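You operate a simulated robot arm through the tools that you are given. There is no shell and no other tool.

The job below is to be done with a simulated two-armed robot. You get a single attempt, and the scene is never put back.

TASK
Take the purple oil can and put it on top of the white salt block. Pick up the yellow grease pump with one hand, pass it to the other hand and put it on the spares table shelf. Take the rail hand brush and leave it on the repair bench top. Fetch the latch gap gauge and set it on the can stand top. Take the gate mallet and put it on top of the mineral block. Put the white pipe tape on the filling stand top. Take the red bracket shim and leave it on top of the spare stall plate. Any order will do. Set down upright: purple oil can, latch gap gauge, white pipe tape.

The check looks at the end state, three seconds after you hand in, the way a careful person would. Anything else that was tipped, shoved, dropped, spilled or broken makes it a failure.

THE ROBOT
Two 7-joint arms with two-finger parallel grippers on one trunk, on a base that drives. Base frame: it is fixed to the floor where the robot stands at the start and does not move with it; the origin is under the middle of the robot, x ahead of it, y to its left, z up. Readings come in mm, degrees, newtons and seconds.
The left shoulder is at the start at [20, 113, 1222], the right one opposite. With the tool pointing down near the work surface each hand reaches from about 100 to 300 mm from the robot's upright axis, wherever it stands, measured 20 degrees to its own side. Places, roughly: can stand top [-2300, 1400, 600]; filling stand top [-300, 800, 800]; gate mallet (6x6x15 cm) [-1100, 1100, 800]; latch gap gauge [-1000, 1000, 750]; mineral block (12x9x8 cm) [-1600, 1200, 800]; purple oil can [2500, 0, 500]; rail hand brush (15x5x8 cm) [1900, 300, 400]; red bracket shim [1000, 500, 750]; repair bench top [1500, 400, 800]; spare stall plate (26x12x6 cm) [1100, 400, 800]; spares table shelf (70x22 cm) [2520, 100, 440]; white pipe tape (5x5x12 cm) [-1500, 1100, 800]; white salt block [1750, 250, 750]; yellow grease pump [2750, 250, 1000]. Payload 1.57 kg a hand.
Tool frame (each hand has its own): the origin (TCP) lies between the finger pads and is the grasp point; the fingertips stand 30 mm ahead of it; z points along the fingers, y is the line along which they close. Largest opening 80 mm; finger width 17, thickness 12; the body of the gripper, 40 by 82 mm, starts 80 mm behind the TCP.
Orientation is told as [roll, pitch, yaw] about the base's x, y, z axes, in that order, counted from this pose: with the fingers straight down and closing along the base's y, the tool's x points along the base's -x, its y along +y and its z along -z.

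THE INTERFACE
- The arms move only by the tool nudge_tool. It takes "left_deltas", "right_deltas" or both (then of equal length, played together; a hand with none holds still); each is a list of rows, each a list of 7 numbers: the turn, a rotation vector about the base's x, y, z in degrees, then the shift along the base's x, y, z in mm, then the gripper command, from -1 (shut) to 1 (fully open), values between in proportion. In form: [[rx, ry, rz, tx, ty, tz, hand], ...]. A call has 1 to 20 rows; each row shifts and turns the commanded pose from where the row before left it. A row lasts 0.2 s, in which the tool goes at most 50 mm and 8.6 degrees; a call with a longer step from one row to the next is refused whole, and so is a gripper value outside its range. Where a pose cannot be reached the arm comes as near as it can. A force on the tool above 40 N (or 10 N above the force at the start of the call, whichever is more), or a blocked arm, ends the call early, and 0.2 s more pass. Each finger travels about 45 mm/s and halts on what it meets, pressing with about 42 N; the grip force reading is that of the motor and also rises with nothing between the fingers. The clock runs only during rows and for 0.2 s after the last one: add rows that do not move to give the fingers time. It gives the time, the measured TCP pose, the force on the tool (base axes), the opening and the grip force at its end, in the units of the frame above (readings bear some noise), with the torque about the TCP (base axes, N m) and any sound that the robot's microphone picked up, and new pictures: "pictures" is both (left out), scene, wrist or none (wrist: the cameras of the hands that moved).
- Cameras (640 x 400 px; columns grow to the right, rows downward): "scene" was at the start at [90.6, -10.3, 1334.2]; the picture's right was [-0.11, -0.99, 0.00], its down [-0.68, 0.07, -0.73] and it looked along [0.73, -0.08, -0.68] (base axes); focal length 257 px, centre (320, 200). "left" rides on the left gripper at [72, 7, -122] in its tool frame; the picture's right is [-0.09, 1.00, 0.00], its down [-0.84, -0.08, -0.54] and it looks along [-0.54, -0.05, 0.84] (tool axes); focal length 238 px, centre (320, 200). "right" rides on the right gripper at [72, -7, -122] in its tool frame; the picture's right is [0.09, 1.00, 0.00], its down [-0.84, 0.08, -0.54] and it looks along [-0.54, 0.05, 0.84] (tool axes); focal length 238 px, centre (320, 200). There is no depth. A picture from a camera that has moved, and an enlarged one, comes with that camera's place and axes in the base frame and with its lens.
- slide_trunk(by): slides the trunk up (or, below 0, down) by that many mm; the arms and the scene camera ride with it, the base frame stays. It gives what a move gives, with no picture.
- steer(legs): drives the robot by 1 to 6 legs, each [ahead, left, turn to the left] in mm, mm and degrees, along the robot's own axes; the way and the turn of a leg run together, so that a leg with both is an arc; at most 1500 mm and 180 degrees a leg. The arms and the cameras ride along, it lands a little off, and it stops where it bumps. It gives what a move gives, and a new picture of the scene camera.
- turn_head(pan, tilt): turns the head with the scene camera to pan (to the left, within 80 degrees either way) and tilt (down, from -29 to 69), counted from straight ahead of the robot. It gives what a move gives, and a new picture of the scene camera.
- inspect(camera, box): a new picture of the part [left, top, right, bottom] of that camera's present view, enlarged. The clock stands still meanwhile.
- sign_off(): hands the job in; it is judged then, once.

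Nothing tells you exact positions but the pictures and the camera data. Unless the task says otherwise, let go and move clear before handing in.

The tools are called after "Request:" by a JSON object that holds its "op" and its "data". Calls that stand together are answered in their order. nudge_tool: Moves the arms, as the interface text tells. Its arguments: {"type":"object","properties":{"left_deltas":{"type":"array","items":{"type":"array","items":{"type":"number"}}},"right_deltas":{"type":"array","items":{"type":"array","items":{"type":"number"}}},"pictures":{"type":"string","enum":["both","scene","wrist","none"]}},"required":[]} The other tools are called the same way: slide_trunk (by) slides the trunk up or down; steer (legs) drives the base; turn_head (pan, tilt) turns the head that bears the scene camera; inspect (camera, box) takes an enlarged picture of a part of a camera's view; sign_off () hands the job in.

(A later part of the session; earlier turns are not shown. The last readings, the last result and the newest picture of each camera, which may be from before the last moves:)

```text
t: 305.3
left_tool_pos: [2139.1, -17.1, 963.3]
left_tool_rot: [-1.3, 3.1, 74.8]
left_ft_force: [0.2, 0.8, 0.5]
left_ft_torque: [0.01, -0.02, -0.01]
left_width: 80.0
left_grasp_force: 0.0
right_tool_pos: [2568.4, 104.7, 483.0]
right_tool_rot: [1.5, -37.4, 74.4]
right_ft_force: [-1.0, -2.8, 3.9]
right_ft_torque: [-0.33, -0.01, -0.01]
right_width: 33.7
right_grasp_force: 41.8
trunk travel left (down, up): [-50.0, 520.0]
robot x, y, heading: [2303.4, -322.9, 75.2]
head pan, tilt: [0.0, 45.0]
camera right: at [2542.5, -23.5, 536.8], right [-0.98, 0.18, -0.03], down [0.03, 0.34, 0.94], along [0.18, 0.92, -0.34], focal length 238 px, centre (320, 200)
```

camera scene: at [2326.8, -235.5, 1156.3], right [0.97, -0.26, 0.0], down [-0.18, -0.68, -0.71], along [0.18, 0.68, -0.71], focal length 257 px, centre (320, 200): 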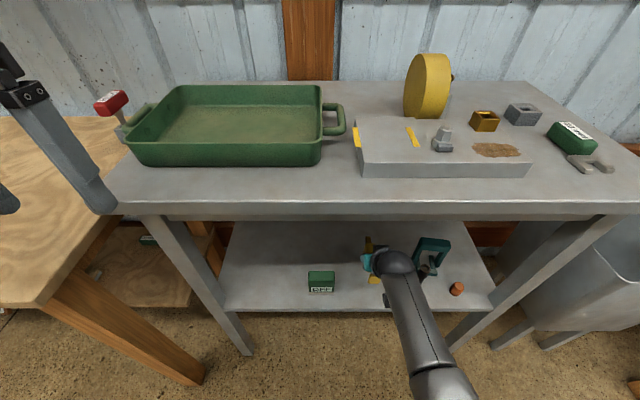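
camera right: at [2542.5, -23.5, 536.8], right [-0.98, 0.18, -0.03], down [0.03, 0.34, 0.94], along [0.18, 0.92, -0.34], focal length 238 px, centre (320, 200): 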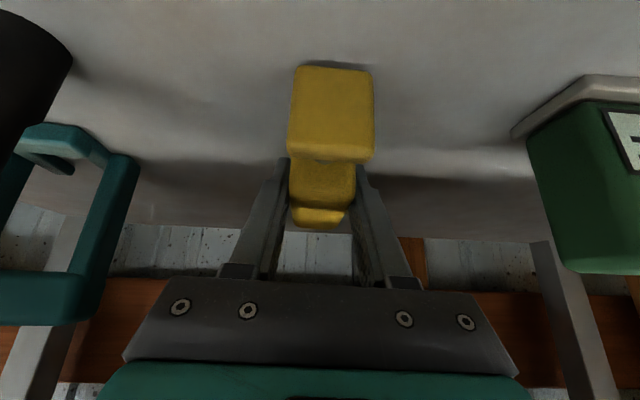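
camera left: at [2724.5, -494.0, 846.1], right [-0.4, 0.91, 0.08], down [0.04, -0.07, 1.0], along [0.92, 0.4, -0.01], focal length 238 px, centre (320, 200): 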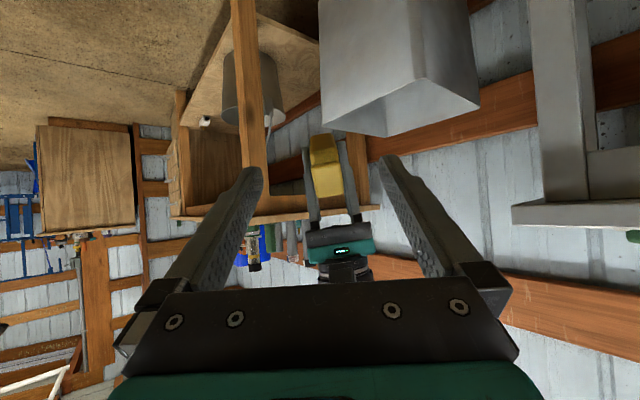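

The pump's rear end touches the shelf. I open the fingers gently so the front settles the last few millimetres.

Request:
{"op": "nudge_tool", "data": {"right_deltas": [[-1.5, 0.4, 0, 0, 0, -1, -1], [-1.5, 0.4, 0, 0, 0, -1, -1], [0, 0, 0, 0, 0, 0, -1]], "pictures": "none"}}

```text
t: 306.1
left_tool_pos: [2138.4, -18.4, 962.8]
left_tool_rot: [-1.3, 3.0, 74.8]
left_ft_force: [0.2, -0.2, 0.6]
left_ft_torque: [0.03, -0.01, 0.03]
left_width: 79.9
left_grasp_force: 0.1
right_tool_pos: [2568.1, 106.9, 486.0]
right_tool_rot: [1.4, -34.9, 74.3]
right_ft_force: [-0.8, -2.1, 18.2]
right_ft_torque: [0.76, -0.51, -0.01]
right_width: 34.0
right_grasp_force: 41.2
trunk travel left (down, up): [-50.0, 520.0]
robot x, y, heading: [2306.7, -323.4, 75.1]
head pan, tilt: [0.0, 45.0]
```

Request:
{"op": "nudge_tool", "data": {"right_deltas": [[0.8, -0.2, 0, 0, 0, 2, -1], [0, 0, 0, 0, 0, 0, -1]], "pictures": "none"}}

Request:
{"op": "nudge_tool", "data": {"right_deltas": [[0, 0, 0, 0, 0, 0, -0.5], [0, 0, 0, 0, 0, 0, 0], [0, 0, 0, 0, 0, 0, 0.4], [0, 0, 0, 0, 0, 0, 0.7], [0, 0, 0, 0, 0, 0, 0.7]], "pictures": "wrist"}}

```text
t: 306.7
left_tool_pos: [2138.3, -16.2, 963.3]
left_tool_rot: [-1.4, 3.1, 74.7]
left_ft_force: [-0.6, 0.6, -0.3]
left_ft_torque: [-0.01, -0.01, -0.01]
left_width: 79.7
left_grasp_force: 0.0
right_tool_pos: [2567.7, 106.2, 485.4]
right_tool_rot: [1.7, -35.3, 74.2]
right_ft_force: [1.1, 6.6, 11.1]
right_ft_torque: [0.72, -0.4, 0.17]
right_width: 33.5
right_grasp_force: 41.6
trunk travel left (down, up): [-50.0, 520.0]
robot x, y, heading: [2304.8, -320.9, 75.0]
head pan, tilt: [0.0, 45.0]
```

```text
t: 307.9
left_tool_pos: [2139.3, -16.3, 962.5]
left_tool_rot: [-1.4, 3.1, 74.8]
left_ft_force: [-0.4, -0.2, 0.0]
left_ft_torque: [-0.04, -0.02, 0.0]
left_width: 80.2
left_grasp_force: 0.1
right_tool_pos: [2568.3, 104.0, 483.4]
right_tool_rot: [1.5, -35.0, 74.3]
right_ft_force: [-0.3, 0.1, -0.3]
right_ft_torque: [-0.01, 0.02, 0.05]
right_width: 67.9
right_grasp_force: 0.1
trunk travel left (down, up): [-50.0, 520.0]
robot x, y, heading: [2305.0, -321.8, 75.3]
head pan, tilt: [0.0, 45.0]
camera right: at [2543.4, -21.8, 541.4], right [-0.98, 0.18, -0.03], down [0.04, 0.38, 0.93], along [0.18, 0.91, -0.38], focal length 238 px, centre (320, 200)
```

right: 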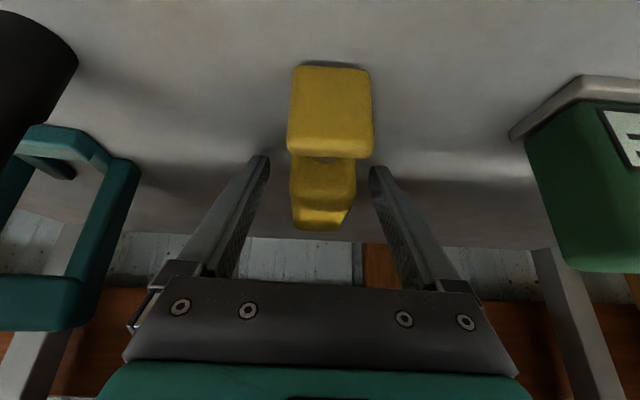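

The pump lies on the shelf. I raise the hand clear and back out.

Request:
{"op": "slide_trunk", "data": {"by": 75}}

Request:
{"op": "steer", "data": {"legs": [[-380, 0, 0]]}}

Request:
{"op": "inspect", "data": {"camera": "scene", "box": [200, 80, 480, 280]}}

```text
t: 309.0
left_tool_pos: [2139.0, -16.7, 1037.6]
left_tool_rot: [-1.3, 3.1, 74.8]
left_ft_force: [0.5, 0.3, -0.4]
left_ft_torque: [-0.01, -0.01, -0.01]
left_width: 80.2
left_grasp_force: 0.1
right_tool_pos: [2568.3, 103.7, 557.1]
right_tool_rot: [1.7, -35.0, 74.3]
right_ft_force: [-0.9, -0.1, 0.0]
right_ft_torque: [-0.03, 0.03, 0.02]
right_width: 68.0
right_grasp_force: 0.0
trunk travel left (down, up): [-125.0, 445.0]
robot x, y, heading: [2306.0, -320.1, 75.1]
head pan, tilt: [0.0, 45.0]
```

```text
t: 311.4
left_tool_pos: [2041.1, -383.4, 1038.3]
left_tool_rot: [-1.2, 3.1, 74.6]
left_ft_force: [0.8, 0.2, 0.1]
left_ft_torque: [-0.01, 0.02, 0.03]
left_width: 80.0
left_grasp_force: 0.0
right_tool_pos: [2471.2, -263.5, 558.8]
right_tool_rot: [1.6, -35.0, 74.0]
right_ft_force: [-0.2, -0.8, 0.4]
right_ft_torque: [0.01, 0.02, -0.01]
right_width: 68.0
right_grasp_force: 0.0
trunk travel left (down, up): [-125.0, 445.0]
robot x, y, heading: [2205.6, -691.6, 75.1]
head pan, tilt: [0.0, 45.0]
camera scene: at [2228.7, -602.9, 1181.3], right [0.97, -0.26, 0.0], down [-0.18, -0.68, -0.71], along [0.18, 0.68, -0.71], focal length 257 px, centre (320, 200)
```

scene: 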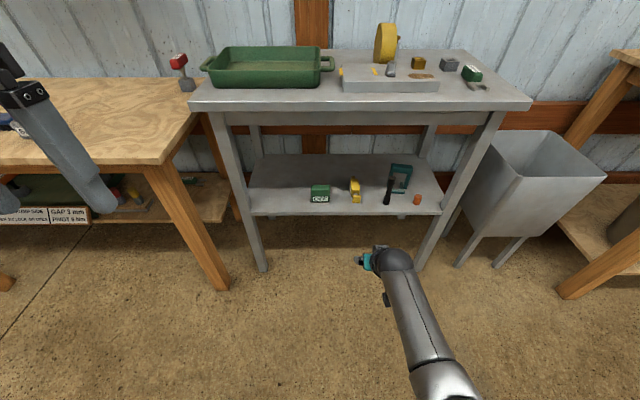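

```text
2.00 times, centred on (340, 180) of scene
camera zoom: at [2228.7, -602.9, 1181.3], right [0.97, -0.26, 0.0], down [-0.18, -0.68, -0.71], along [0.18, 0.68, -0.71], focal length 515 px, centre (280, 240)
```

zoom: 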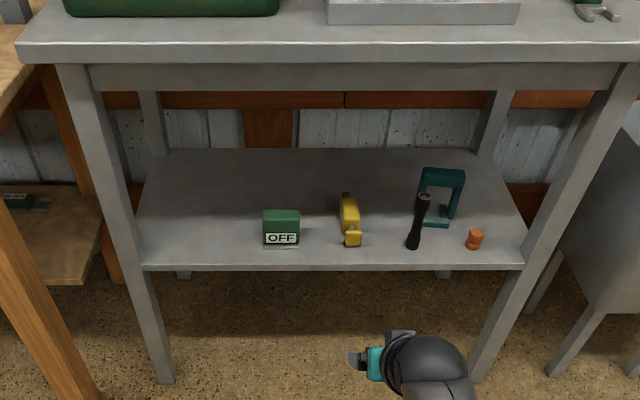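

Four of seven jobs are done. The rest lie far along the wall to my left; I raise the trunk and drive sideways along the aisle in stages, checking the view.

Request:
{"op": "slide_trunk", "data": {"by": 300}}

Request:
{"op": "steer", "data": {"legs": [[0, 1500, -0.3]]}}

Request:
{"op": "turn_head", "data": {"pan": 55, "tilt": 35}}

```text
t: 314.4
left_tool_pos: [2042.1, -383.2, 1337.2]
left_tool_rot: [-1.3, 3.0, 74.6]
left_ft_force: [0.0, -0.4, -0.7]
left_ft_torque: [-0.01, 0.0, 0.0]
left_width: 80.1
left_grasp_force: 0.0
right_tool_pos: [2472.0, -263.9, 858.3]
right_tool_rot: [1.7, -35.0, 74.1]
right_ft_force: [-1.0, 0.4, -0.2]
right_ft_torque: [0.01, -0.02, 0.05]
right_width: 67.7
right_grasp_force: 0.1
trunk travel left (down, up): [-425.0, 145.0]
robot x, y, heading: [2210.8, -687.4, 75.1]
head pan, tilt: [0.0, 45.0]
```

```text
t: 322.0
left_tool_pos: [544.2, -10.2, 1337.7]
left_tool_rot: [-1.3, 3.1, 76.3]
left_ft_force: [-0.3, -0.1, 0.4]
left_ft_torque: [0.0, -0.03, 0.02]
left_width: 80.0
left_grasp_force: 0.0
right_tool_pos: [970.6, 122.0, 857.0]
right_tool_rot: [1.6, -35.0, 75.9]
right_ft_force: [0.3, 0.2, -0.7]
right_ft_torque: [0.01, 0.0, 0.01]
right_width: 68.1
right_grasp_force: 0.0
trunk travel left (down, up): [-425.0, 145.0]
robot x, y, heading: [718.5, -313.5, 76.7]
head pan, tilt: [0.0, 45.0]
camera scene: at [738.3, -224.7, 1481.3], right [0.97, -0.23, 0.0], down [-0.16, -0.69, -0.71], along [0.16, 0.69, -0.71], focal length 257 px, centre (320, 200)
```

scene: 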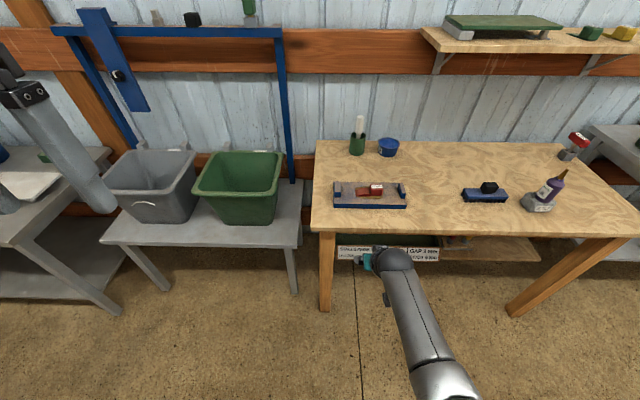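

```text
t: 323.2
left_tool_pos: [544.6, -11.5, 1338.0]
left_tool_rot: [-1.4, 3.1, 76.4]
left_ft_force: [0.7, 0.4, -0.6]
left_ft_torque: [0.0, -0.01, -0.01]
left_width: 79.9
left_grasp_force: 0.0
right_tool_pos: [970.3, 122.6, 857.5]
right_tool_rot: [1.6, -35.0, 75.8]
right_ft_force: [-0.2, -0.6, -0.1]
right_ft_torque: [0.02, -0.02, 0.03]
right_width: 67.8
right_grasp_force: 0.0
trunk travel left (down, up): [-425.0, 145.0]
robot x, y, heading: [716.9, -308.5, 76.7]
head pan, tilt: [55.0, 35.0]
camera scene: at [661.3, -237.9, 1496.1], right [0.75, 0.66, 0.0], down [0.38, -0.43, -0.82], along [-0.54, 0.61, -0.57], focal length 257 px, centre (320, 200)
```

scene: 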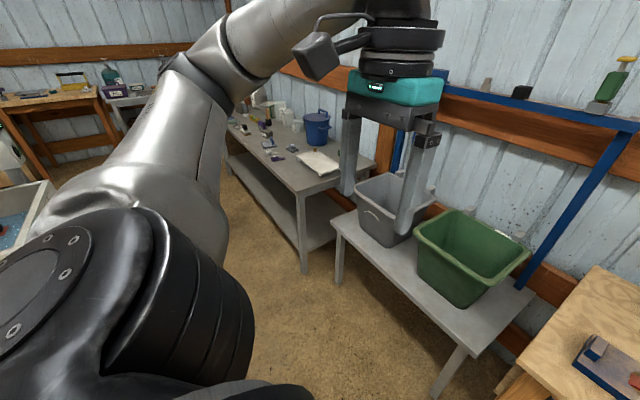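

All finished items stand undisturbed. I continue along the wall to the left.

Request:
{"op": "steer", "data": {"legs": [[0, 1300, -1.8]]}}

Request:
{"op": "turn_head", "data": {"pan": 30, "tilt": 35}}

Request:
{"op": "turn_head", "data": {"pan": -30, "tilt": 40}}

```text
t: 329.8
left_tool_pos: [-695.1, 336.7, 1338.0]
left_tool_rot: [-1.3, 3.1, 72.8]
left_ft_force: [-1.0, 0.1, 0.3]
left_ft_torque: [0.01, -0.03, 0.0]
left_width: 80.0
left_grasp_force: 0.1
right_tool_pos: [-263.0, 445.5, 858.1]
right_tool_rot: [1.6, -35.0, 72.4]
right_ft_force: [-0.4, 0.3, -0.4]
right_ft_torque: [0.0, 0.02, 0.0]
right_width: 68.1
right_grasp_force: 0.0
trunk travel left (down, up): [-425.0, 145.0]
robot x, y, heading: [-536.5, 25.7, 73.3]
head pan, tilt: [55.0, 35.0]
camera scene: at [-592.4, 104.5, 1496.1], right [0.79, 0.62, 0.0], down [0.35, -0.45, -0.82], along [-0.51, 0.64, -0.57], focal length 257 px, centre (320, 200)
```

scene: 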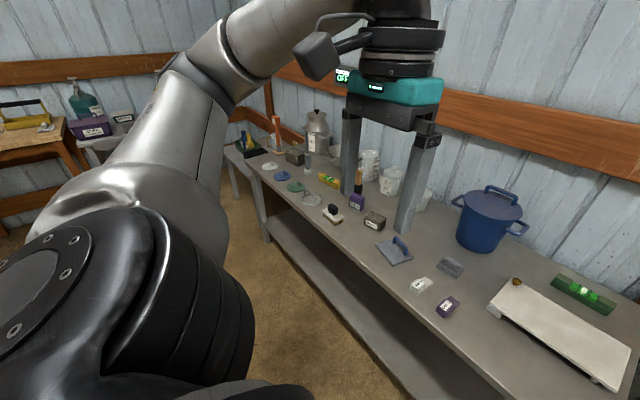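

```text
t: 330.7
left_tool_pos: [-694.5, 339.1, 1338.8]
left_tool_rot: [-1.4, 3.0, 72.9]
left_ft_force: [-0.1, 0.2, -0.3]
left_ft_torque: [0.02, 0.02, -0.01]
left_width: 80.0
left_grasp_force: 0.1
right_tool_pos: [-262.2, 445.0, 858.5]
right_tool_rot: [1.6, -34.9, 72.3]
right_ft_force: [1.4, -0.6, -0.4]
right_ft_torque: [0.05, -0.02, -0.02]
right_width: 67.9
right_grasp_force: 0.0
trunk travel left (down, up): [-425.0, 145.0]
robot x, y, heading: [-540.2, 27.5, 73.5]
head pan, tilt: [30.0, 35.0]
camera scene: at [-558.0, 121.0, 1496.1], right [0.97, 0.23, 0.0], down [0.13, -0.56, -0.82], along [-0.19, 0.8, -0.57], focal length 257 px, centre (320, 200)
```

scene: 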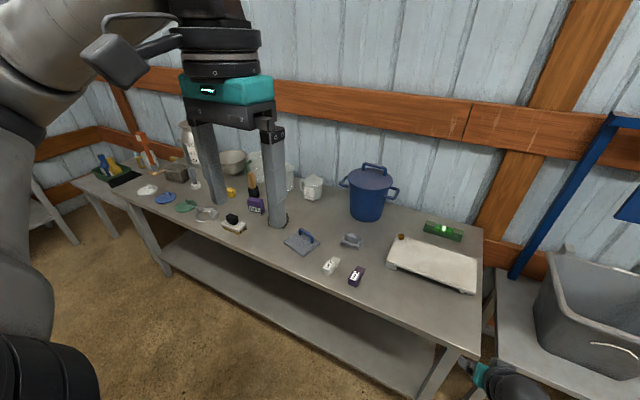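

```text
t: 332.0
left_tool_pos: [-694.8, 337.8, 1337.2]
left_tool_rot: [-1.3, 3.1, 72.9]
left_ft_force: [-0.4, 0.4, 0.8]
left_ft_torque: [0.01, -0.01, 0.01]
left_width: 80.3
left_grasp_force: 0.0
right_tool_pos: [-263.2, 444.7, 857.5]
right_tool_rot: [1.6, -35.0, 72.4]
right_ft_force: [0.4, -0.2, 0.1]
right_ft_torque: [0.02, 0.02, -0.01]
right_width: 68.1
right_grasp_force: 0.1
trunk travel left (down, up): [-425.0, 145.0]
robot x, y, heading: [-542.7, 26.0, 73.0]
head pan, tilt: [-30.0, 40.0]
camera scene: at [-475.8, 93.5, 1488.6], right [0.69, -0.73, 0.0], down [-0.47, -0.44, -0.77], along [0.56, 0.52, -0.64], focal length 257 px, centre (320, 200)
```

scene: 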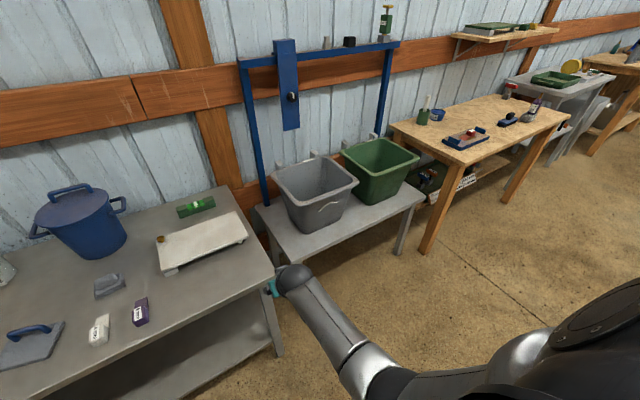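

The long grey table holds the mallet, gauge, tape and mineral block; the white slab at its right end is the filling stand. I back up slightly and move on to face the mallet and gauge.

Request:
{"op": "steer", "data": {"legs": [[-80, 0, 3.5], [0, 720, 0]]}}

Request:
{"op": "turn_head", "data": {"pan": -15, "tilt": 35}}

Request:
{"op": "turn_head", "data": {"pan": 45, "tilt": 30}}

```text
t: 336.5
left_tool_pos: [-1422.3, 396.7, 1338.1]
left_tool_rot: [-1.3, 3.1, 77.9]
left_ft_force: [0.0, -0.2, -0.8]
left_ft_torque: [-0.01, -0.01, -0.02]
left_width: 80.1
left_grasp_force: 0.0
right_tool_pos: [-1001.4, 541.4, 858.8]
right_tool_rot: [1.5, -35.0, 77.4]
right_ft_force: [0.5, -0.6, 0.2]
right_ft_torque: [-0.01, 0.0, 0.01]
right_width: 67.9
right_grasp_force: 0.1
trunk travel left (down, up): [-425.0, 145.0]
robot x, y, heading: [-1242.9, 96.7, 78.3]
head pan, tilt: [-30.0, 40.0]
camera scene: at [-1183.0, 171.9, 1488.6], right [0.75, -0.67, 0.0], down [-0.43, -0.48, -0.77], along [0.51, 0.57, -0.64], focal length 257 px, centre (320, 200)
```

scene: 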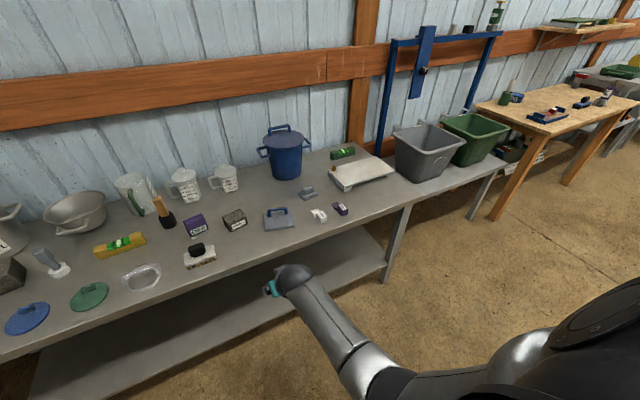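

```text
t: 337.2
left_tool_pos: [-1421.5, 396.5, 1338.0]
left_tool_rot: [-1.2, 3.0, 77.9]
left_ft_force: [0.4, 0.4, 0.5]
left_ft_torque: [-0.02, 0.03, -0.02]
left_width: 79.9
left_grasp_force: 0.1
right_tool_pos: [-999.6, 539.9, 858.4]
right_tool_rot: [1.5, -35.0, 77.4]
right_ft_force: [0.0, 0.4, -0.1]
right_ft_torque: [0.0, 0.02, 0.02]
right_width: 68.1
right_grasp_force: 0.2
trunk travel left (down, up): [-425.0, 145.0]
robot x, y, heading: [-1237.1, 98.3, 78.3]
head pan, tilt: [-15.0, 35.0]
camera scene: at [-1199.4, 187.0, 1496.1], right [0.89, -0.45, 0.0], down [-0.26, -0.51, -0.82], along [0.37, 0.73, -0.57], focal length 257 px, centre (320, 200)
```

scene: 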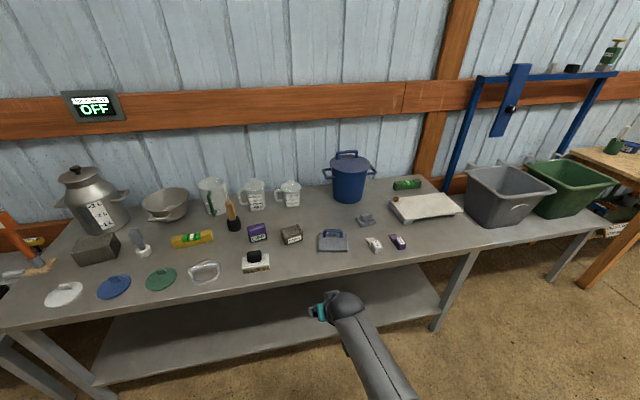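

```text
t: 338.5
left_tool_pos: [-1421.8, 396.4, 1337.5]
left_tool_rot: [-1.3, 3.1, 77.9]
left_ft_force: [0.6, 0.5, 0.1]
left_ft_torque: [0.0, -0.01, -0.02]
left_width: 80.1
left_grasp_force: 0.0
right_tool_pos: [-1000.8, 541.2, 858.4]
right_tool_rot: [1.6, -34.9, 77.3]
right_ft_force: [-0.5, 0.5, -0.6]
right_ft_torque: [0.02, -0.01, 0.03]
right_width: 67.8
right_grasp_force: 0.0
trunk travel left (down, up): [-425.0, 145.0]
robot x, y, heading: [-1240.2, 98.5, 78.2]
head pan, tilt: [45.0, 30.0]
camera scene: at [-1288.7, 184.1, 1503.9], right [0.84, 0.55, 0.0], down [0.27, -0.42, -0.87], along [-0.47, 0.72, -0.5], focal length 257 px, centre (320, 200)
```

scene: 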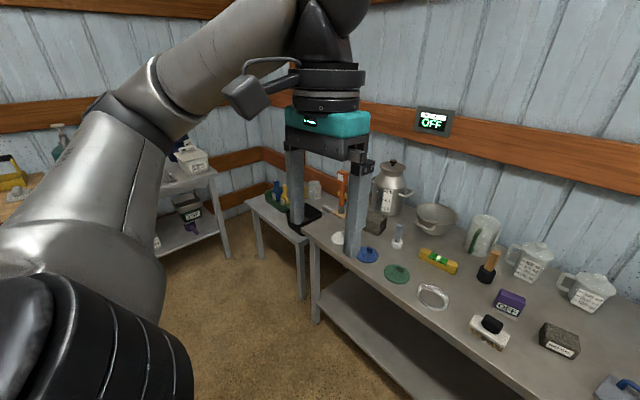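

Request:
{"op": "turn_head", "data": {"pan": -5, "tilt": 38}}

Request:
{"op": "inspect", "data": {"camera": "scene", "box": [210, 140, 370, 260]}}

Request:
{"op": "inspect", "data": {"camera": "scene", "box": [60, 120, 260, 290]}}

```text
t: 339.7
left_tool_pos: [-1421.3, 395.4, 1338.0]
left_tool_rot: [-1.3, 3.1, 77.9]
left_ft_force: [-0.6, -0.2, -0.9]
left_ft_torque: [0.01, 0.0, -0.02]
left_width: 80.1
left_grasp_force: 0.1
right_tool_pos: [-1000.6, 540.2, 857.4]
right_tool_rot: [1.6, -34.9, 77.4]
right_ft_force: [-0.7, 0.6, 0.0]
right_ft_torque: [-0.01, -0.01, -0.01]
right_width: 68.3
right_grasp_force: 0.0
trunk travel left (down, up): [-425.0, 145.0]
robot x, y, heading: [-1237.5, 99.6, 78.3]
head pan, tilt: [-5.0, 38.0]
camera scene: at [-1214.4, 191.1, 1491.6], right [0.96, -0.29, 0.0], down [-0.18, -0.59, -0.79], along [0.23, 0.75, -0.62], focal length 257 px, centre (320, 200)
```

scene: 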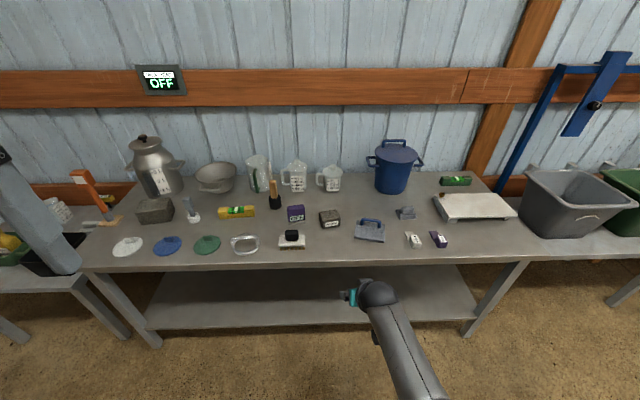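

```text
3.33 times, centred on (290, 200) of scene
camera zoom: at [-1214.4, 191.1, 1491.6], right [0.96, -0.29, 0.0], down [-0.18, -0.59, -0.79], along [0.23, 0.75, -0.62], focal length 858 px, centre (420, 200)
```

zoom: 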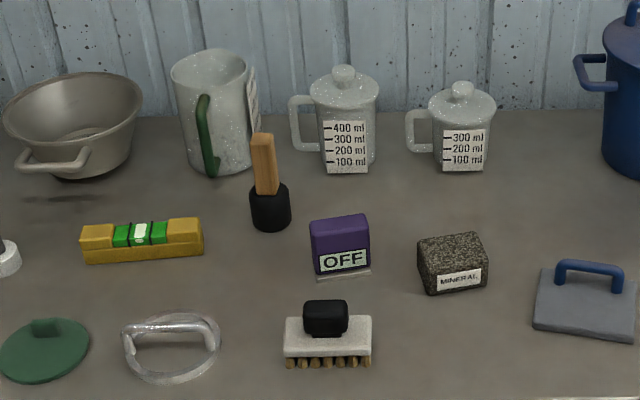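

```text
2.35 times, centred on (160, 205) of scene
camera zoom: at [-1214.4, 191.1, 1491.6], right [0.96, -0.29, 0.0], down [-0.18, -0.59, -0.79], along [0.23, 0.75, -0.62], focal length 606 px, centre (696, 188)
```

zoom: 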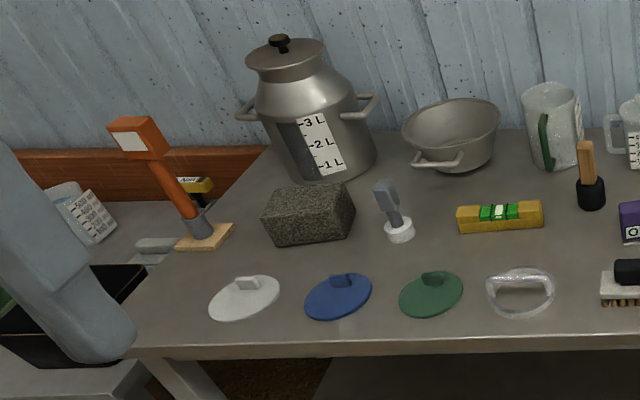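

Request:
{"op": "inspect", "data": {"camera": "scene", "box": [275, 195, 325, 235]}}

Request:
{"op": "inspect", "data": {"camera": "scene", "box": [390, 195, 470, 255]}}

Request:
{"op": "inspect", "data": {"camera": "scene", "box": [165, 185, 215, 235]}}

```text
10.00 times, centred on (300, 215) of scene
camera zoom: at [-1214.4, 191.1, 1491.6], right [0.96, -0.29, 0.0], down [-0.18, -0.59, -0.79], along [0.23, 0.75, -0.62], focal length 2573 px, centre (520, 50)
```

zoom: 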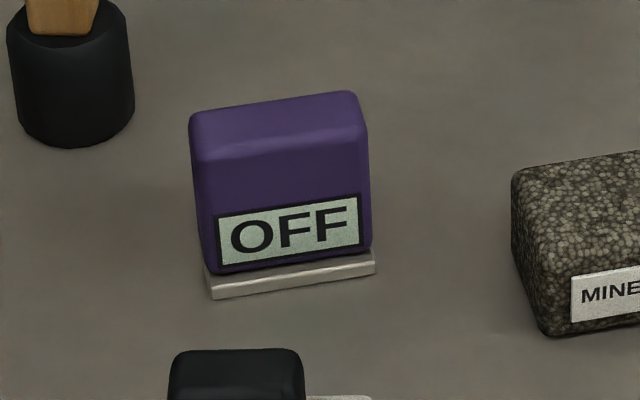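

```text
6.67 times, centred on (430, 225) of scene
camera zoom: at [-1214.4, 191.1, 1491.6], right [0.96, -0.29, 0.0], down [-0.18, -0.59, -0.79], along [0.23, 0.75, -0.62], focal length 1716 px, centre (-413, 33)
```

zoom: 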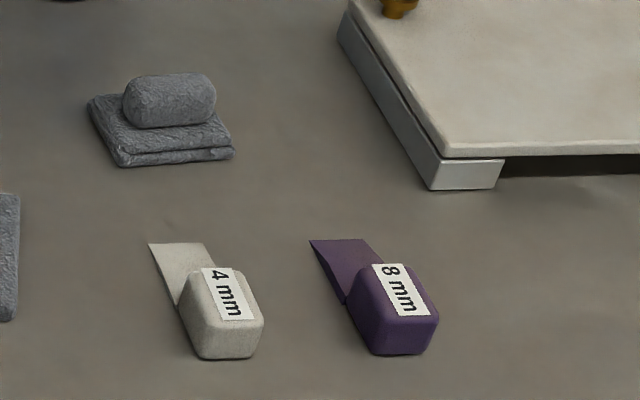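

```text
8.00 times, centred on (190, 210) of scene
camera zoom: at [-1214.4, 191.1, 1491.6], right [0.96, -0.29, 0.0], down [-0.18, -0.59, -0.79], along [0.23, 0.75, -0.62], focal length 2059 px, centre (1360, 120)
```

zoom: 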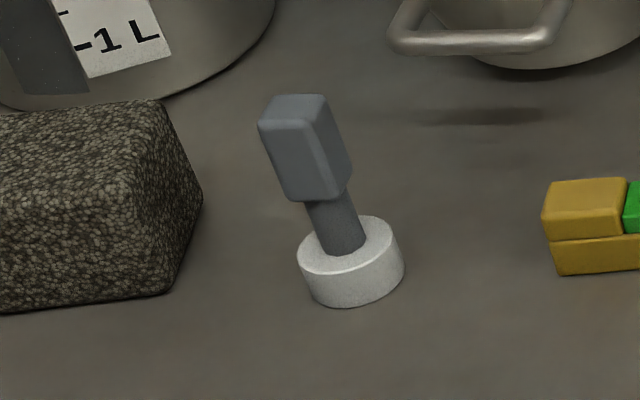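

The purple gauge with the "OFF" display and steel foot matches the latch gap gauge's place, and the large unlabelled block (12×9×8) matches the mineral block. I lower the trunk for a second viewpoint to measure heights.

Request:
{"op": "slide_trunk", "data": {"by": -200}}

Request:
{"op": "inspect", "data": {"camera": "scene", "box": [130, 80, 370, 230]}}

Request:
{"op": "inspect", "data": {"camera": "scene", "box": [0, 0, 640, 400]}}

```text
t: 341.9
left_tool_pos: [-1421.8, 396.3, 1138.6]
left_tool_rot: [-1.3, 3.0, 77.8]
left_ft_force: [-0.7, -0.1, 1.0]
left_ft_torque: [-0.01, 0.01, 0.0]
left_width: 80.1
left_grasp_force: 0.1
right_tool_pos: [-998.8, 540.8, 658.7]
right_tool_rot: [1.6, -35.1, 77.4]
right_ft_force: [0.0, 0.0, -0.2]
right_ft_torque: [0.01, -0.01, 0.01]
right_width: 68.2
right_grasp_force: 0.1
trunk travel left (down, up): [-225.0, 345.0]
robot x, y, heading: [-1237.9, 98.0, 78.1]
head pan, tilt: [-5.0, 38.0]
```

```text
2.67 times, centred on (250, 155) of scene
camera zoom: at [-1214.3, 191.0, 1291.6], right [0.96, -0.29, 0.0], down [-0.18, -0.59, -0.79], along [0.23, 0.75, -0.62], focal length 686 px, centre (507, 320)
```

zoom: 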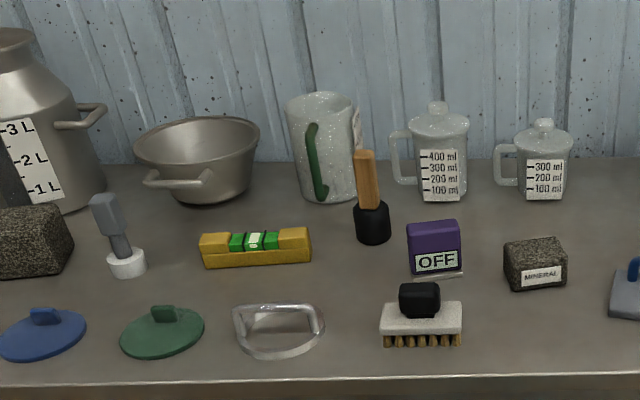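

```text
1.00 times, centred on (320, 200) of scene (not enlarged: the box is as wide or as high as the picture)
camera zoom: at [-1214.3, 191.0, 1291.6], right [0.96, -0.29, 0.0], down [-0.18, -0.59, -0.79], along [0.23, 0.75, -0.62], focal length 257 px, centre (320, 200)
```

zoom: 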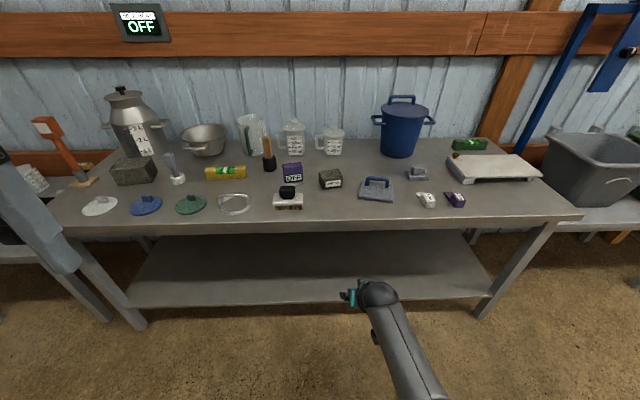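

The table top is at about z 745. I raise the hand to handle height and line up with the mallet (black head down, wooden handle up).

Request:
{"op": "slide_trunk", "data": {"by": 230}}

Request:
{"op": "steer", "data": {"legs": [[0, 267, 0], [230, 0, 0]]}}

Request:
{"op": "inspect", "data": {"camera": "right", "box": [0, 0, 640, 400]}}

```text
t: 344.3
left_tool_pos: [-1421.5, 397.1, 1368.3]
left_tool_rot: [-1.3, 3.1, 78.0]
left_ft_force: [0.7, 0.2, 0.8]
left_ft_torque: [-0.04, -0.01, -0.01]
left_width: 79.6
left_grasp_force: 0.0
right_tool_pos: [-1000.0, 540.9, 887.4]
right_tool_rot: [1.7, -35.0, 77.4]
right_ft_force: [0.5, -0.1, 0.1]
right_ft_torque: [-0.03, 0.0, -0.02]
right_width: 68.0
right_grasp_force: 0.0
trunk travel left (down, up): [-455.0, 115.0]
robot x, y, heading: [-1241.2, 102.5, 78.1]
head pan, tilt: [-5.0, 38.0]
```

```text
t: 347.5
left_tool_pos: [-1628.1, 682.8, 1366.9]
left_tool_rot: [-1.3, 3.0, 77.6]
left_ft_force: [-0.9, 0.8, 0.5]
left_ft_torque: [-0.02, -0.02, 0.0]
left_width: 79.9
left_grasp_force: 0.1
right_tool_pos: [-1206.1, 823.3, 887.6]
right_tool_rot: [1.5, -35.0, 77.0]
right_ft_force: [0.0, 0.0, 1.1]
right_ft_torque: [0.01, -0.04, -0.01]
right_width: 68.1
right_grasp_force: 0.0
trunk travel left (down, up): [-455.0, 115.0]
robot x, y, heading: [-1449.2, 385.9, 78.0]
head pan, tilt: [-5.0, 38.0]
camera scene: at [-1422.3, 475.4, 1521.5], right [0.96, -0.29, 0.0], down [-0.18, -0.59, -0.79], along [0.23, 0.75, -0.62], focal length 257 px, centre (320, 200)
```

scene: 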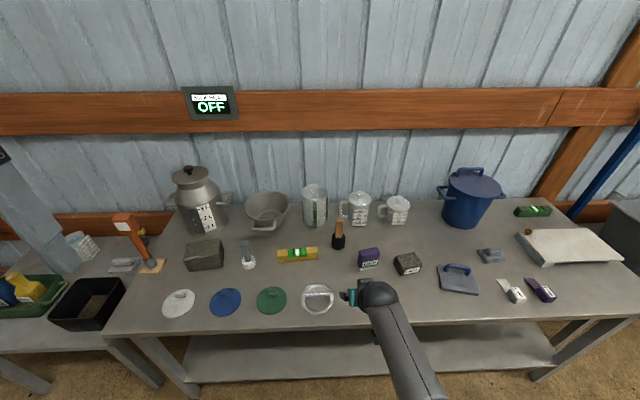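

```text
1.00 times, centred on (320, 200) of right (not enlarged: the box is as wide or as high as the picture)
camera zoom: at [-1224.6, 696.3, 946.3], right [-0.99, 0.13, -0.03], down [0.02, 0.38, 0.93], along [0.14, 0.92, -0.38], focal length 238 px, centre (320, 200)
```

zoom: 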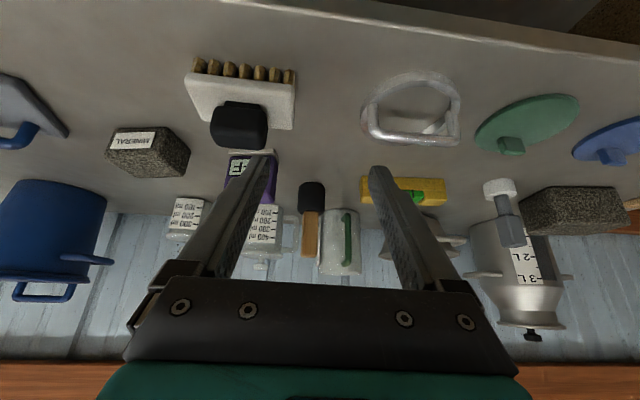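

The mallet is exactly in line. I drive forward 190 mm, then extend the arm and lower onto the handle.

Request:
{"op": "steer", "data": {"legs": [[190, 0, 0]]}}

Request:
{"op": "nudge_tool", "data": {"right_deltas": [[0, 0, 0, 2, 9.8, -4, 1], [0, 0, 0, 3, 14.7, -6, 1], [0, 0, 0, 3, 14.7, -6, 1], [0, 0, 0, 0, 0, 0, 1]], "pictures": "wrist"}}

```text
t: 349.1
left_tool_pos: [-1587.2, 866.3, 1366.3]
left_tool_rot: [-1.3, 3.1, 77.4]
left_ft_force: [0.1, 0.5, 0.5]
left_ft_torque: [0.0, 0.02, -0.01]
left_width: 79.9
left_grasp_force: 0.1
right_tool_pos: [-1165.0, 1006.3, 888.1]
right_tool_rot: [1.6, -35.0, 76.9]
right_ft_force: [0.2, 0.1, -1.0]
right_ft_torque: [-0.02, -0.02, 0.0]
right_width: 68.1
right_grasp_force: 0.0
trunk travel left (down, up): [-455.0, 115.0]
robot x, y, heading: [-1409.3, 569.8, 77.9]
head pan, tilt: [-5.0, 38.0]
camera scene: at [-1382.2, 659.7, 1521.5], right [0.95, -0.3, 0.0], down [-0.18, -0.59, -0.79], along [0.23, 0.75, -0.62], focal length 257 px, centre (320, 200)
```

scene: 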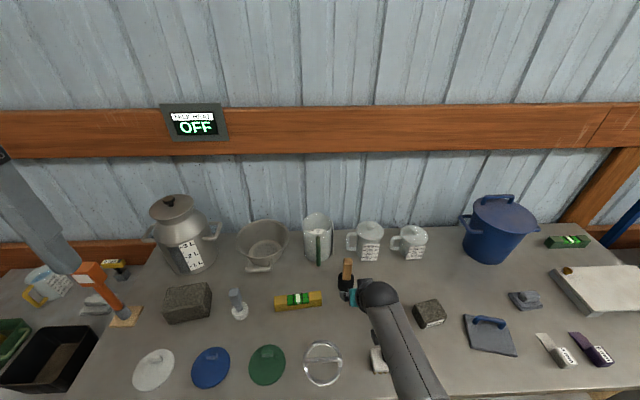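

```text
t: 350.1
left_tool_pos: [-1588.9, 866.7, 1369.1]
left_tool_rot: [-1.3, 3.1, 77.4]
left_ft_force: [0.4, 0.1, -0.2]
left_ft_torque: [0.04, -0.03, -0.04]
left_width: 80.0
left_grasp_force: 0.0
right_tool_pos: [-1156.8, 1045.6, 872.3]
right_tool_rot: [1.7, -35.1, 77.0]
right_ft_force: [0.4, 0.0, -0.4]
right_ft_torque: [-0.02, 0.0, 0.01]
right_width: 80.1
right_grasp_force: 0.0
trunk travel left (down, up): [-455.0, 115.0]
robot x, y, heading: [-1406.6, 567.5, 77.9]
head pan, tilt: [-5.0, 38.0]
camera right: at [-1176.0, 917.6, 930.8], right [-0.99, 0.14, -0.03], down [0.02, 0.38, 0.93], along [0.14, 0.92, -0.38], focal length 238 px, centre (320, 200)
```

right: 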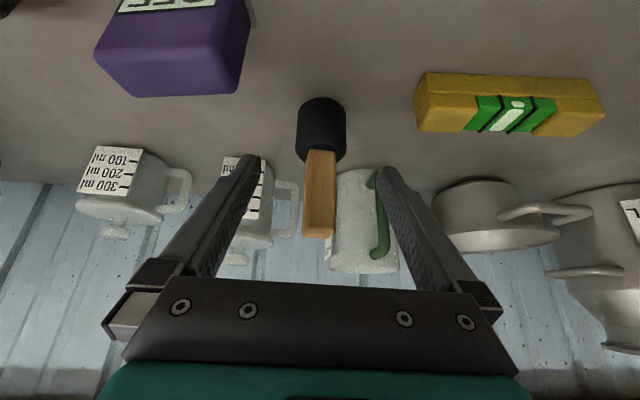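

Request:
{"op": "nudge_tool", "data": {"right_deltas": [[0, 0, 0, 2.3, 14.4, -5, 1], [0, 0, 0, 2.3, 14.4, -5, 1], [0, 0, 0, 2.3, 14.4, -5, 1], [0, 0, 0, 2.3, 14.4, -5, 1], [0, 0, 0, 2.3, 14.4, -4, 1], [0, 0, 0, 0, 0, 0, 1]], "pictures": "both"}}

```text
t: 351.5
left_tool_pos: [-1588.1, 865.2, 1368.3]
left_tool_rot: [-1.3, 3.1, 77.4]
left_ft_force: [0.3, 0.8, 0.4]
left_ft_torque: [0.01, -0.02, 0.01]
left_width: 80.0
left_grasp_force: 0.1
right_tool_pos: [-1153.0, 1089.9, 864.3]
right_tool_rot: [1.6, -35.1, 76.9]
right_ft_force: [-0.7, 0.3, 0.6]
right_ft_torque: [0.01, 0.01, 0.01]
right_width: 79.9
right_grasp_force: 0.1
right hand out of reach, approached as far as the arm can: row 3, 4, 5
trunk travel left (down, up): [-455.0, 115.0]
robot x, y, heading: [-1406.8, 568.1, 77.7]
head pan, tilt: [-5.0, 38.0]
camera scene: at [-1382.5, 658.6, 1521.6], right [0.95, -0.3, 0.0], down [-0.18, -0.59, -0.79], along [0.23, 0.75, -0.62], focal length 257 px, centre (320, 200)
camera right: at [-1171.4, 963.0, 922.6], right [-0.99, 0.14, -0.03], down [0.02, 0.38, 0.93], along [0.14, 0.92, -0.38], focal length 238 px, centre (320, 200)
```

scene: 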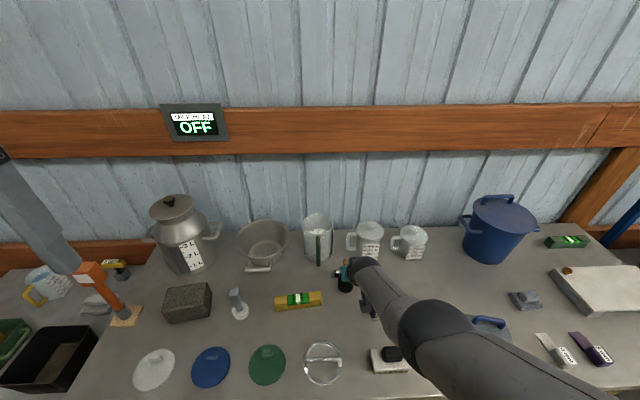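
right: 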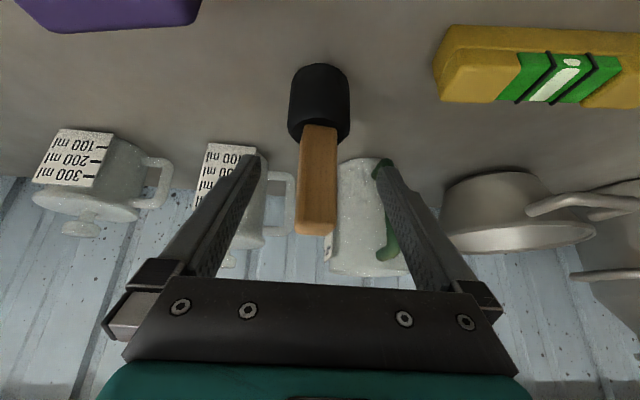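

At the arm's limit, so I finish with the base (30 mm) and lower with the trunk.

Request:
{"op": "steer", "data": {"legs": [[31, 0, 0]]}}

Request:
{"op": "slide_trunk", "data": {"by": -14}}

Request:
{"op": "inspect", "data": {"camera": "right", "box": [0, 0, 640, 400]}}

```text
t: 352.3
left_tool_pos: [-1582.5, 897.2, 1366.8]
left_tool_rot: [-1.2, 3.1, 77.5]
left_ft_force: [-0.5, 0.1, 0.7]
left_ft_torque: [-0.02, -0.01, 0.02]
left_width: 79.9
left_grasp_force: 0.1
right_tool_pos: [-1146.5, 1121.4, 862.4]
right_tool_rot: [1.6, -34.9, 77.1]
right_ft_force: [-0.5, 0.1, -0.5]
right_ft_torque: [0.04, 0.0, -0.02]
right_width: 79.9
right_grasp_force: 0.0
trunk travel left (down, up): [-455.0, 115.0]
robot x, y, heading: [-1399.2, 592.5, 77.9]
head pan, tilt: [-5.0, 38.0]
camera scene: at [-1375.7, 690.5, 1521.4], right [0.96, -0.3, 0.0], down [-0.18, -0.59, -0.79], along [0.23, 0.75, -0.62], focal length 257 px, centre (320, 200)
```

scene: 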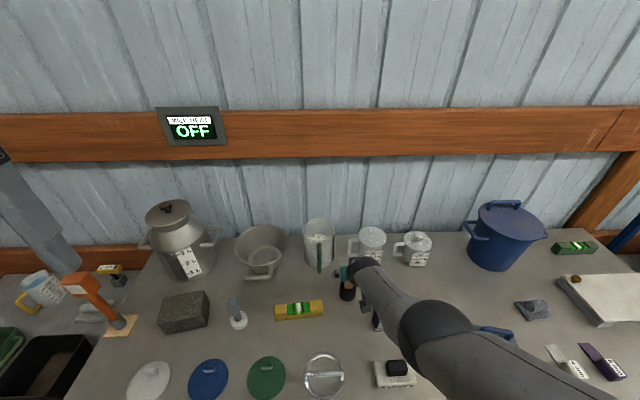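

```text
t: 352.9
left_tool_pos: [-1581.8, 895.1, 1353.7]
left_tool_rot: [-1.4, 3.1, 77.5]
left_ft_force: [0.2, -0.6, 0.1]
left_ft_torque: [0.0, -0.02, 0.01]
left_width: 80.0
left_grasp_force: 0.0
right_tool_pos: [-1147.7, 1119.6, 849.9]
right_tool_rot: [1.6, -35.0, 77.0]
right_ft_force: [-0.1, -0.2, 0.5]
right_ft_torque: [0.03, -0.01, -0.03]
right_width: 80.0
right_grasp_force: 0.0
trunk travel left (down, up): [-441.0, 129.0]
robot x, y, heading: [-1400.6, 595.6, 77.8]
head pan, tilt: [-5.0, 38.0]
```

```text
1.00 times, centred on (320, 200) of right (not enlarged: the box is as wide or as high as the picture)
camera zoom: at [-1165.5, 992.8, 908.4], right [-0.99, 0.13, -0.03], down [0.02, 0.38, 0.93], along [0.14, 0.92, -0.38], focal length 238 px, centre (320, 200)
```

zoom: 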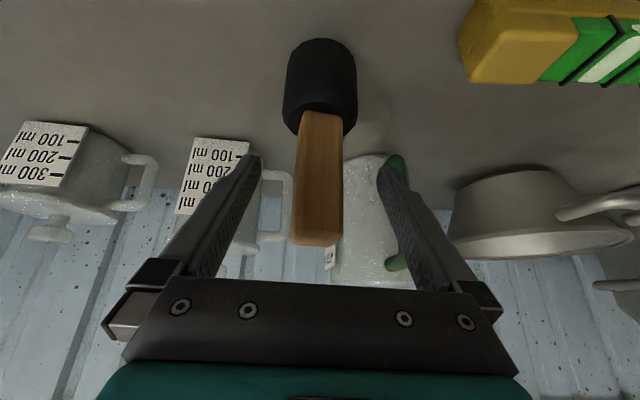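

The handle is between the fingers. I close.

Request:
{"op": "nudge_tool", "data": {"right_deltas": [[0, 0, 0, 0, 0, 0, 0.5], [0, 0, 0, 0, 0, 0, 0], [0, 0, 0, 0, 0, 0, -0.5], [0, 0, 0, 0, 0, 0, -1], [0, 0, 0, 0, 0, 0, -1], [0, 0, 0, 0, 0, 0, -1]], "pictures": "wrist"}}

```text
t: 354.3
left_tool_pos: [-1582.3, 894.8, 1353.0]
left_tool_rot: [-1.2, 3.1, 77.5]
left_ft_force: [-0.8, 0.9, 0.1]
left_ft_torque: [0.0, 0.02, 0.01]
left_width: 80.4
left_grasp_force: 0.1
right_tool_pos: [-1146.2, 1120.8, 850.6]
right_tool_rot: [1.5, -35.0, 77.0]
right_ft_force: [3.7, -1.4, 2.7]
right_ft_torque: [-0.09, -0.56, -0.05]
right_width: 27.7
right_grasp_force: 37.6
trunk travel left (down, up): [-441.0, 129.0]
robot x, y, heading: [-1403.3, 595.2, 77.7]
head pan, tilt: [-5.0, 38.0]
camera right: at [-1164.8, 993.1, 908.6], right [-0.99, 0.13, -0.03], down [0.02, 0.38, 0.93], along [0.14, 0.92, -0.38], focal length 238 px, centre (320, 200)
```

right: 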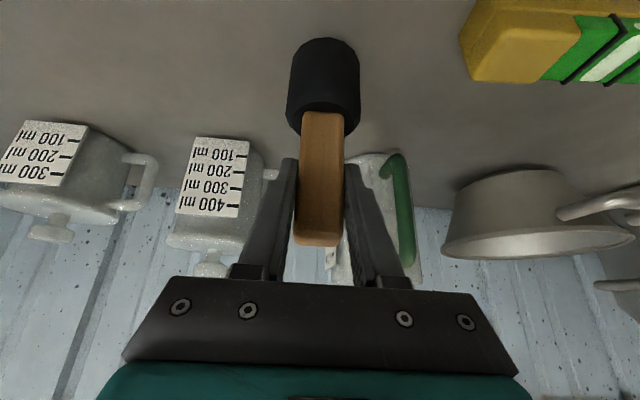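

Gripped at 27.7 mm. I lift with the trunk.

Request:
{"op": "slide_trunk", "data": {"by": 115}}

Request:
{"op": "inspect", "data": {"camera": "right", "box": [0, 0, 640, 400]}}

```text
t: 355.8
left_tool_pos: [-1581.8, 895.8, 1468.6]
left_tool_rot: [-1.4, 3.1, 77.5]
left_ft_force: [0.1, 1.1, -0.1]
left_ft_torque: [0.02, 0.0, -0.01]
left_width: 79.9
left_grasp_force: 0.1
right_tool_pos: [-1147.6, 1120.3, 964.2]
right_tool_rot: [1.6, -35.0, 77.1]
right_ft_force: [0.1, 0.0, -4.7]
right_ft_torque: [-0.06, -0.01, -0.01]
right_width: 27.9
right_grasp_force: 38.3
trunk travel left (down, up): [-556.0, 14.0]
robot x, y, heading: [-1404.8, 597.3, 77.9]
head pan, tilt: [-5.0, 38.0]
```

```text
1.00 times, centred on (320, 200) of right (not enlarged: the box is as wide or as high as the picture)
camera zoom: at [-1165.4, 993.2, 1023.0], right [-0.99, 0.13, -0.03], down [0.02, 0.38, 0.93], along [0.14, 0.92, -0.38], focal length 238 px, centre (320, 200)
```

zoom: 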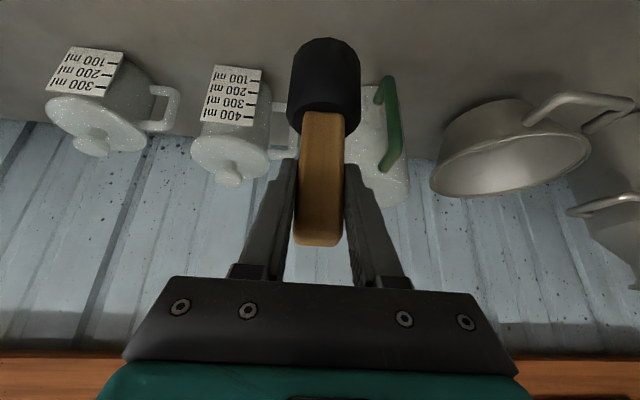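

The mallet is held (about 0.47 kg). I move back slightly and slide left to the big mineral block.

Request:
{"op": "steer", "data": {"legs": [[-60, 0, 0], [0, 480, 0]]}}

Request:
{"op": "inspect", "data": {"camera": "right", "box": [0, 0, 640, 400]}}

Request:
{"op": "inspect", "data": {"camera": "scene", "box": [250, 200, 450, 350]}}

```text
t: 359.3
left_tool_pos: [-2080.4, 940.2, 1468.1]
left_tool_rot: [-1.3, 3.1, 77.6]
left_ft_force: [0.2, 0.0, 0.2]
left_ft_torque: [0.02, 0.0, 0.01]
left_width: 79.9
left_grasp_force: 0.1
right_tool_pos: [-1645.1, 1165.7, 963.9]
right_tool_rot: [1.5, -35.1, 77.1]
right_ft_force: [1.0, 0.2, -3.5]
right_ft_torque: [-0.04, -0.01, -0.01]
right_width: 27.7
right_grasp_force: 38.0
trunk travel left (down, up): [-556.0, 14.0]
robot x, y, heading: [-1898.6, 644.4, 78.1]
head pan, tilt: [-5.0, 38.0]
camera scene: at [-1873.9, 734.5, 1622.5], right [0.96, -0.29, 0.0], down [-0.18, -0.59, -0.79], along [0.23, 0.75, -0.62], focal length 257 px, centre (320, 200)
```

scene: 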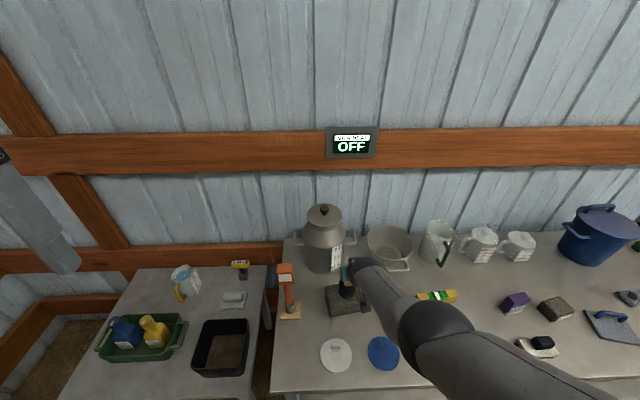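

```text
1.00 times, centred on (320, 200) of right (not enlarged: the box is as wide or as high as the picture)
camera zoom: at [-1663.8, 1039.0, 1023.2], right [-0.99, 0.13, -0.03], down [0.02, 0.38, 0.93], along [0.13, 0.92, -0.38], focal length 238 px, centre (320, 200)
```

zoom: 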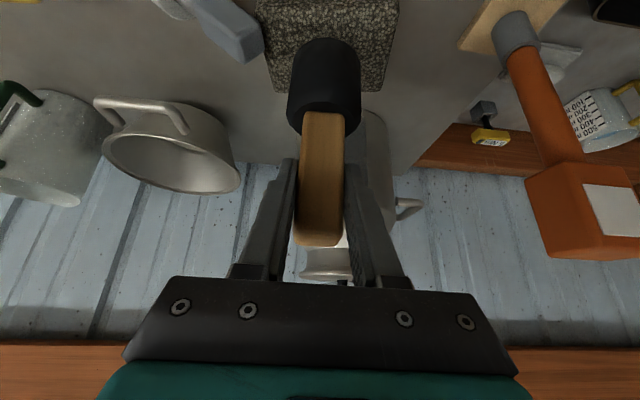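

```text
2.67 times, centred on (350, 275) of scene
camera zoom: at [-1873.9, 734.5, 1622.5], right [0.96, -0.29, 0.0], down [-0.18, -0.59, -0.79], along [0.23, 0.75, -0.62], focal length 686 px, centre (240, 0)
```

zoom: 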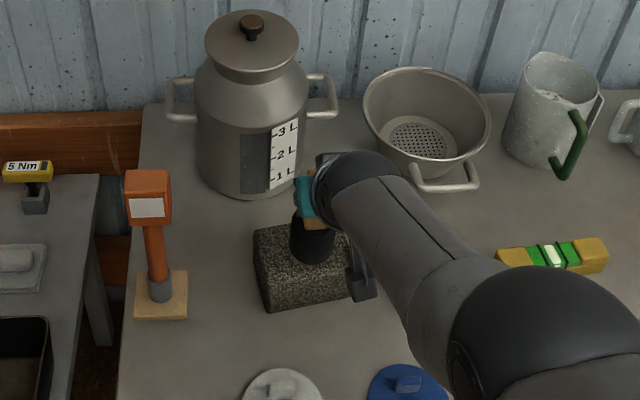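

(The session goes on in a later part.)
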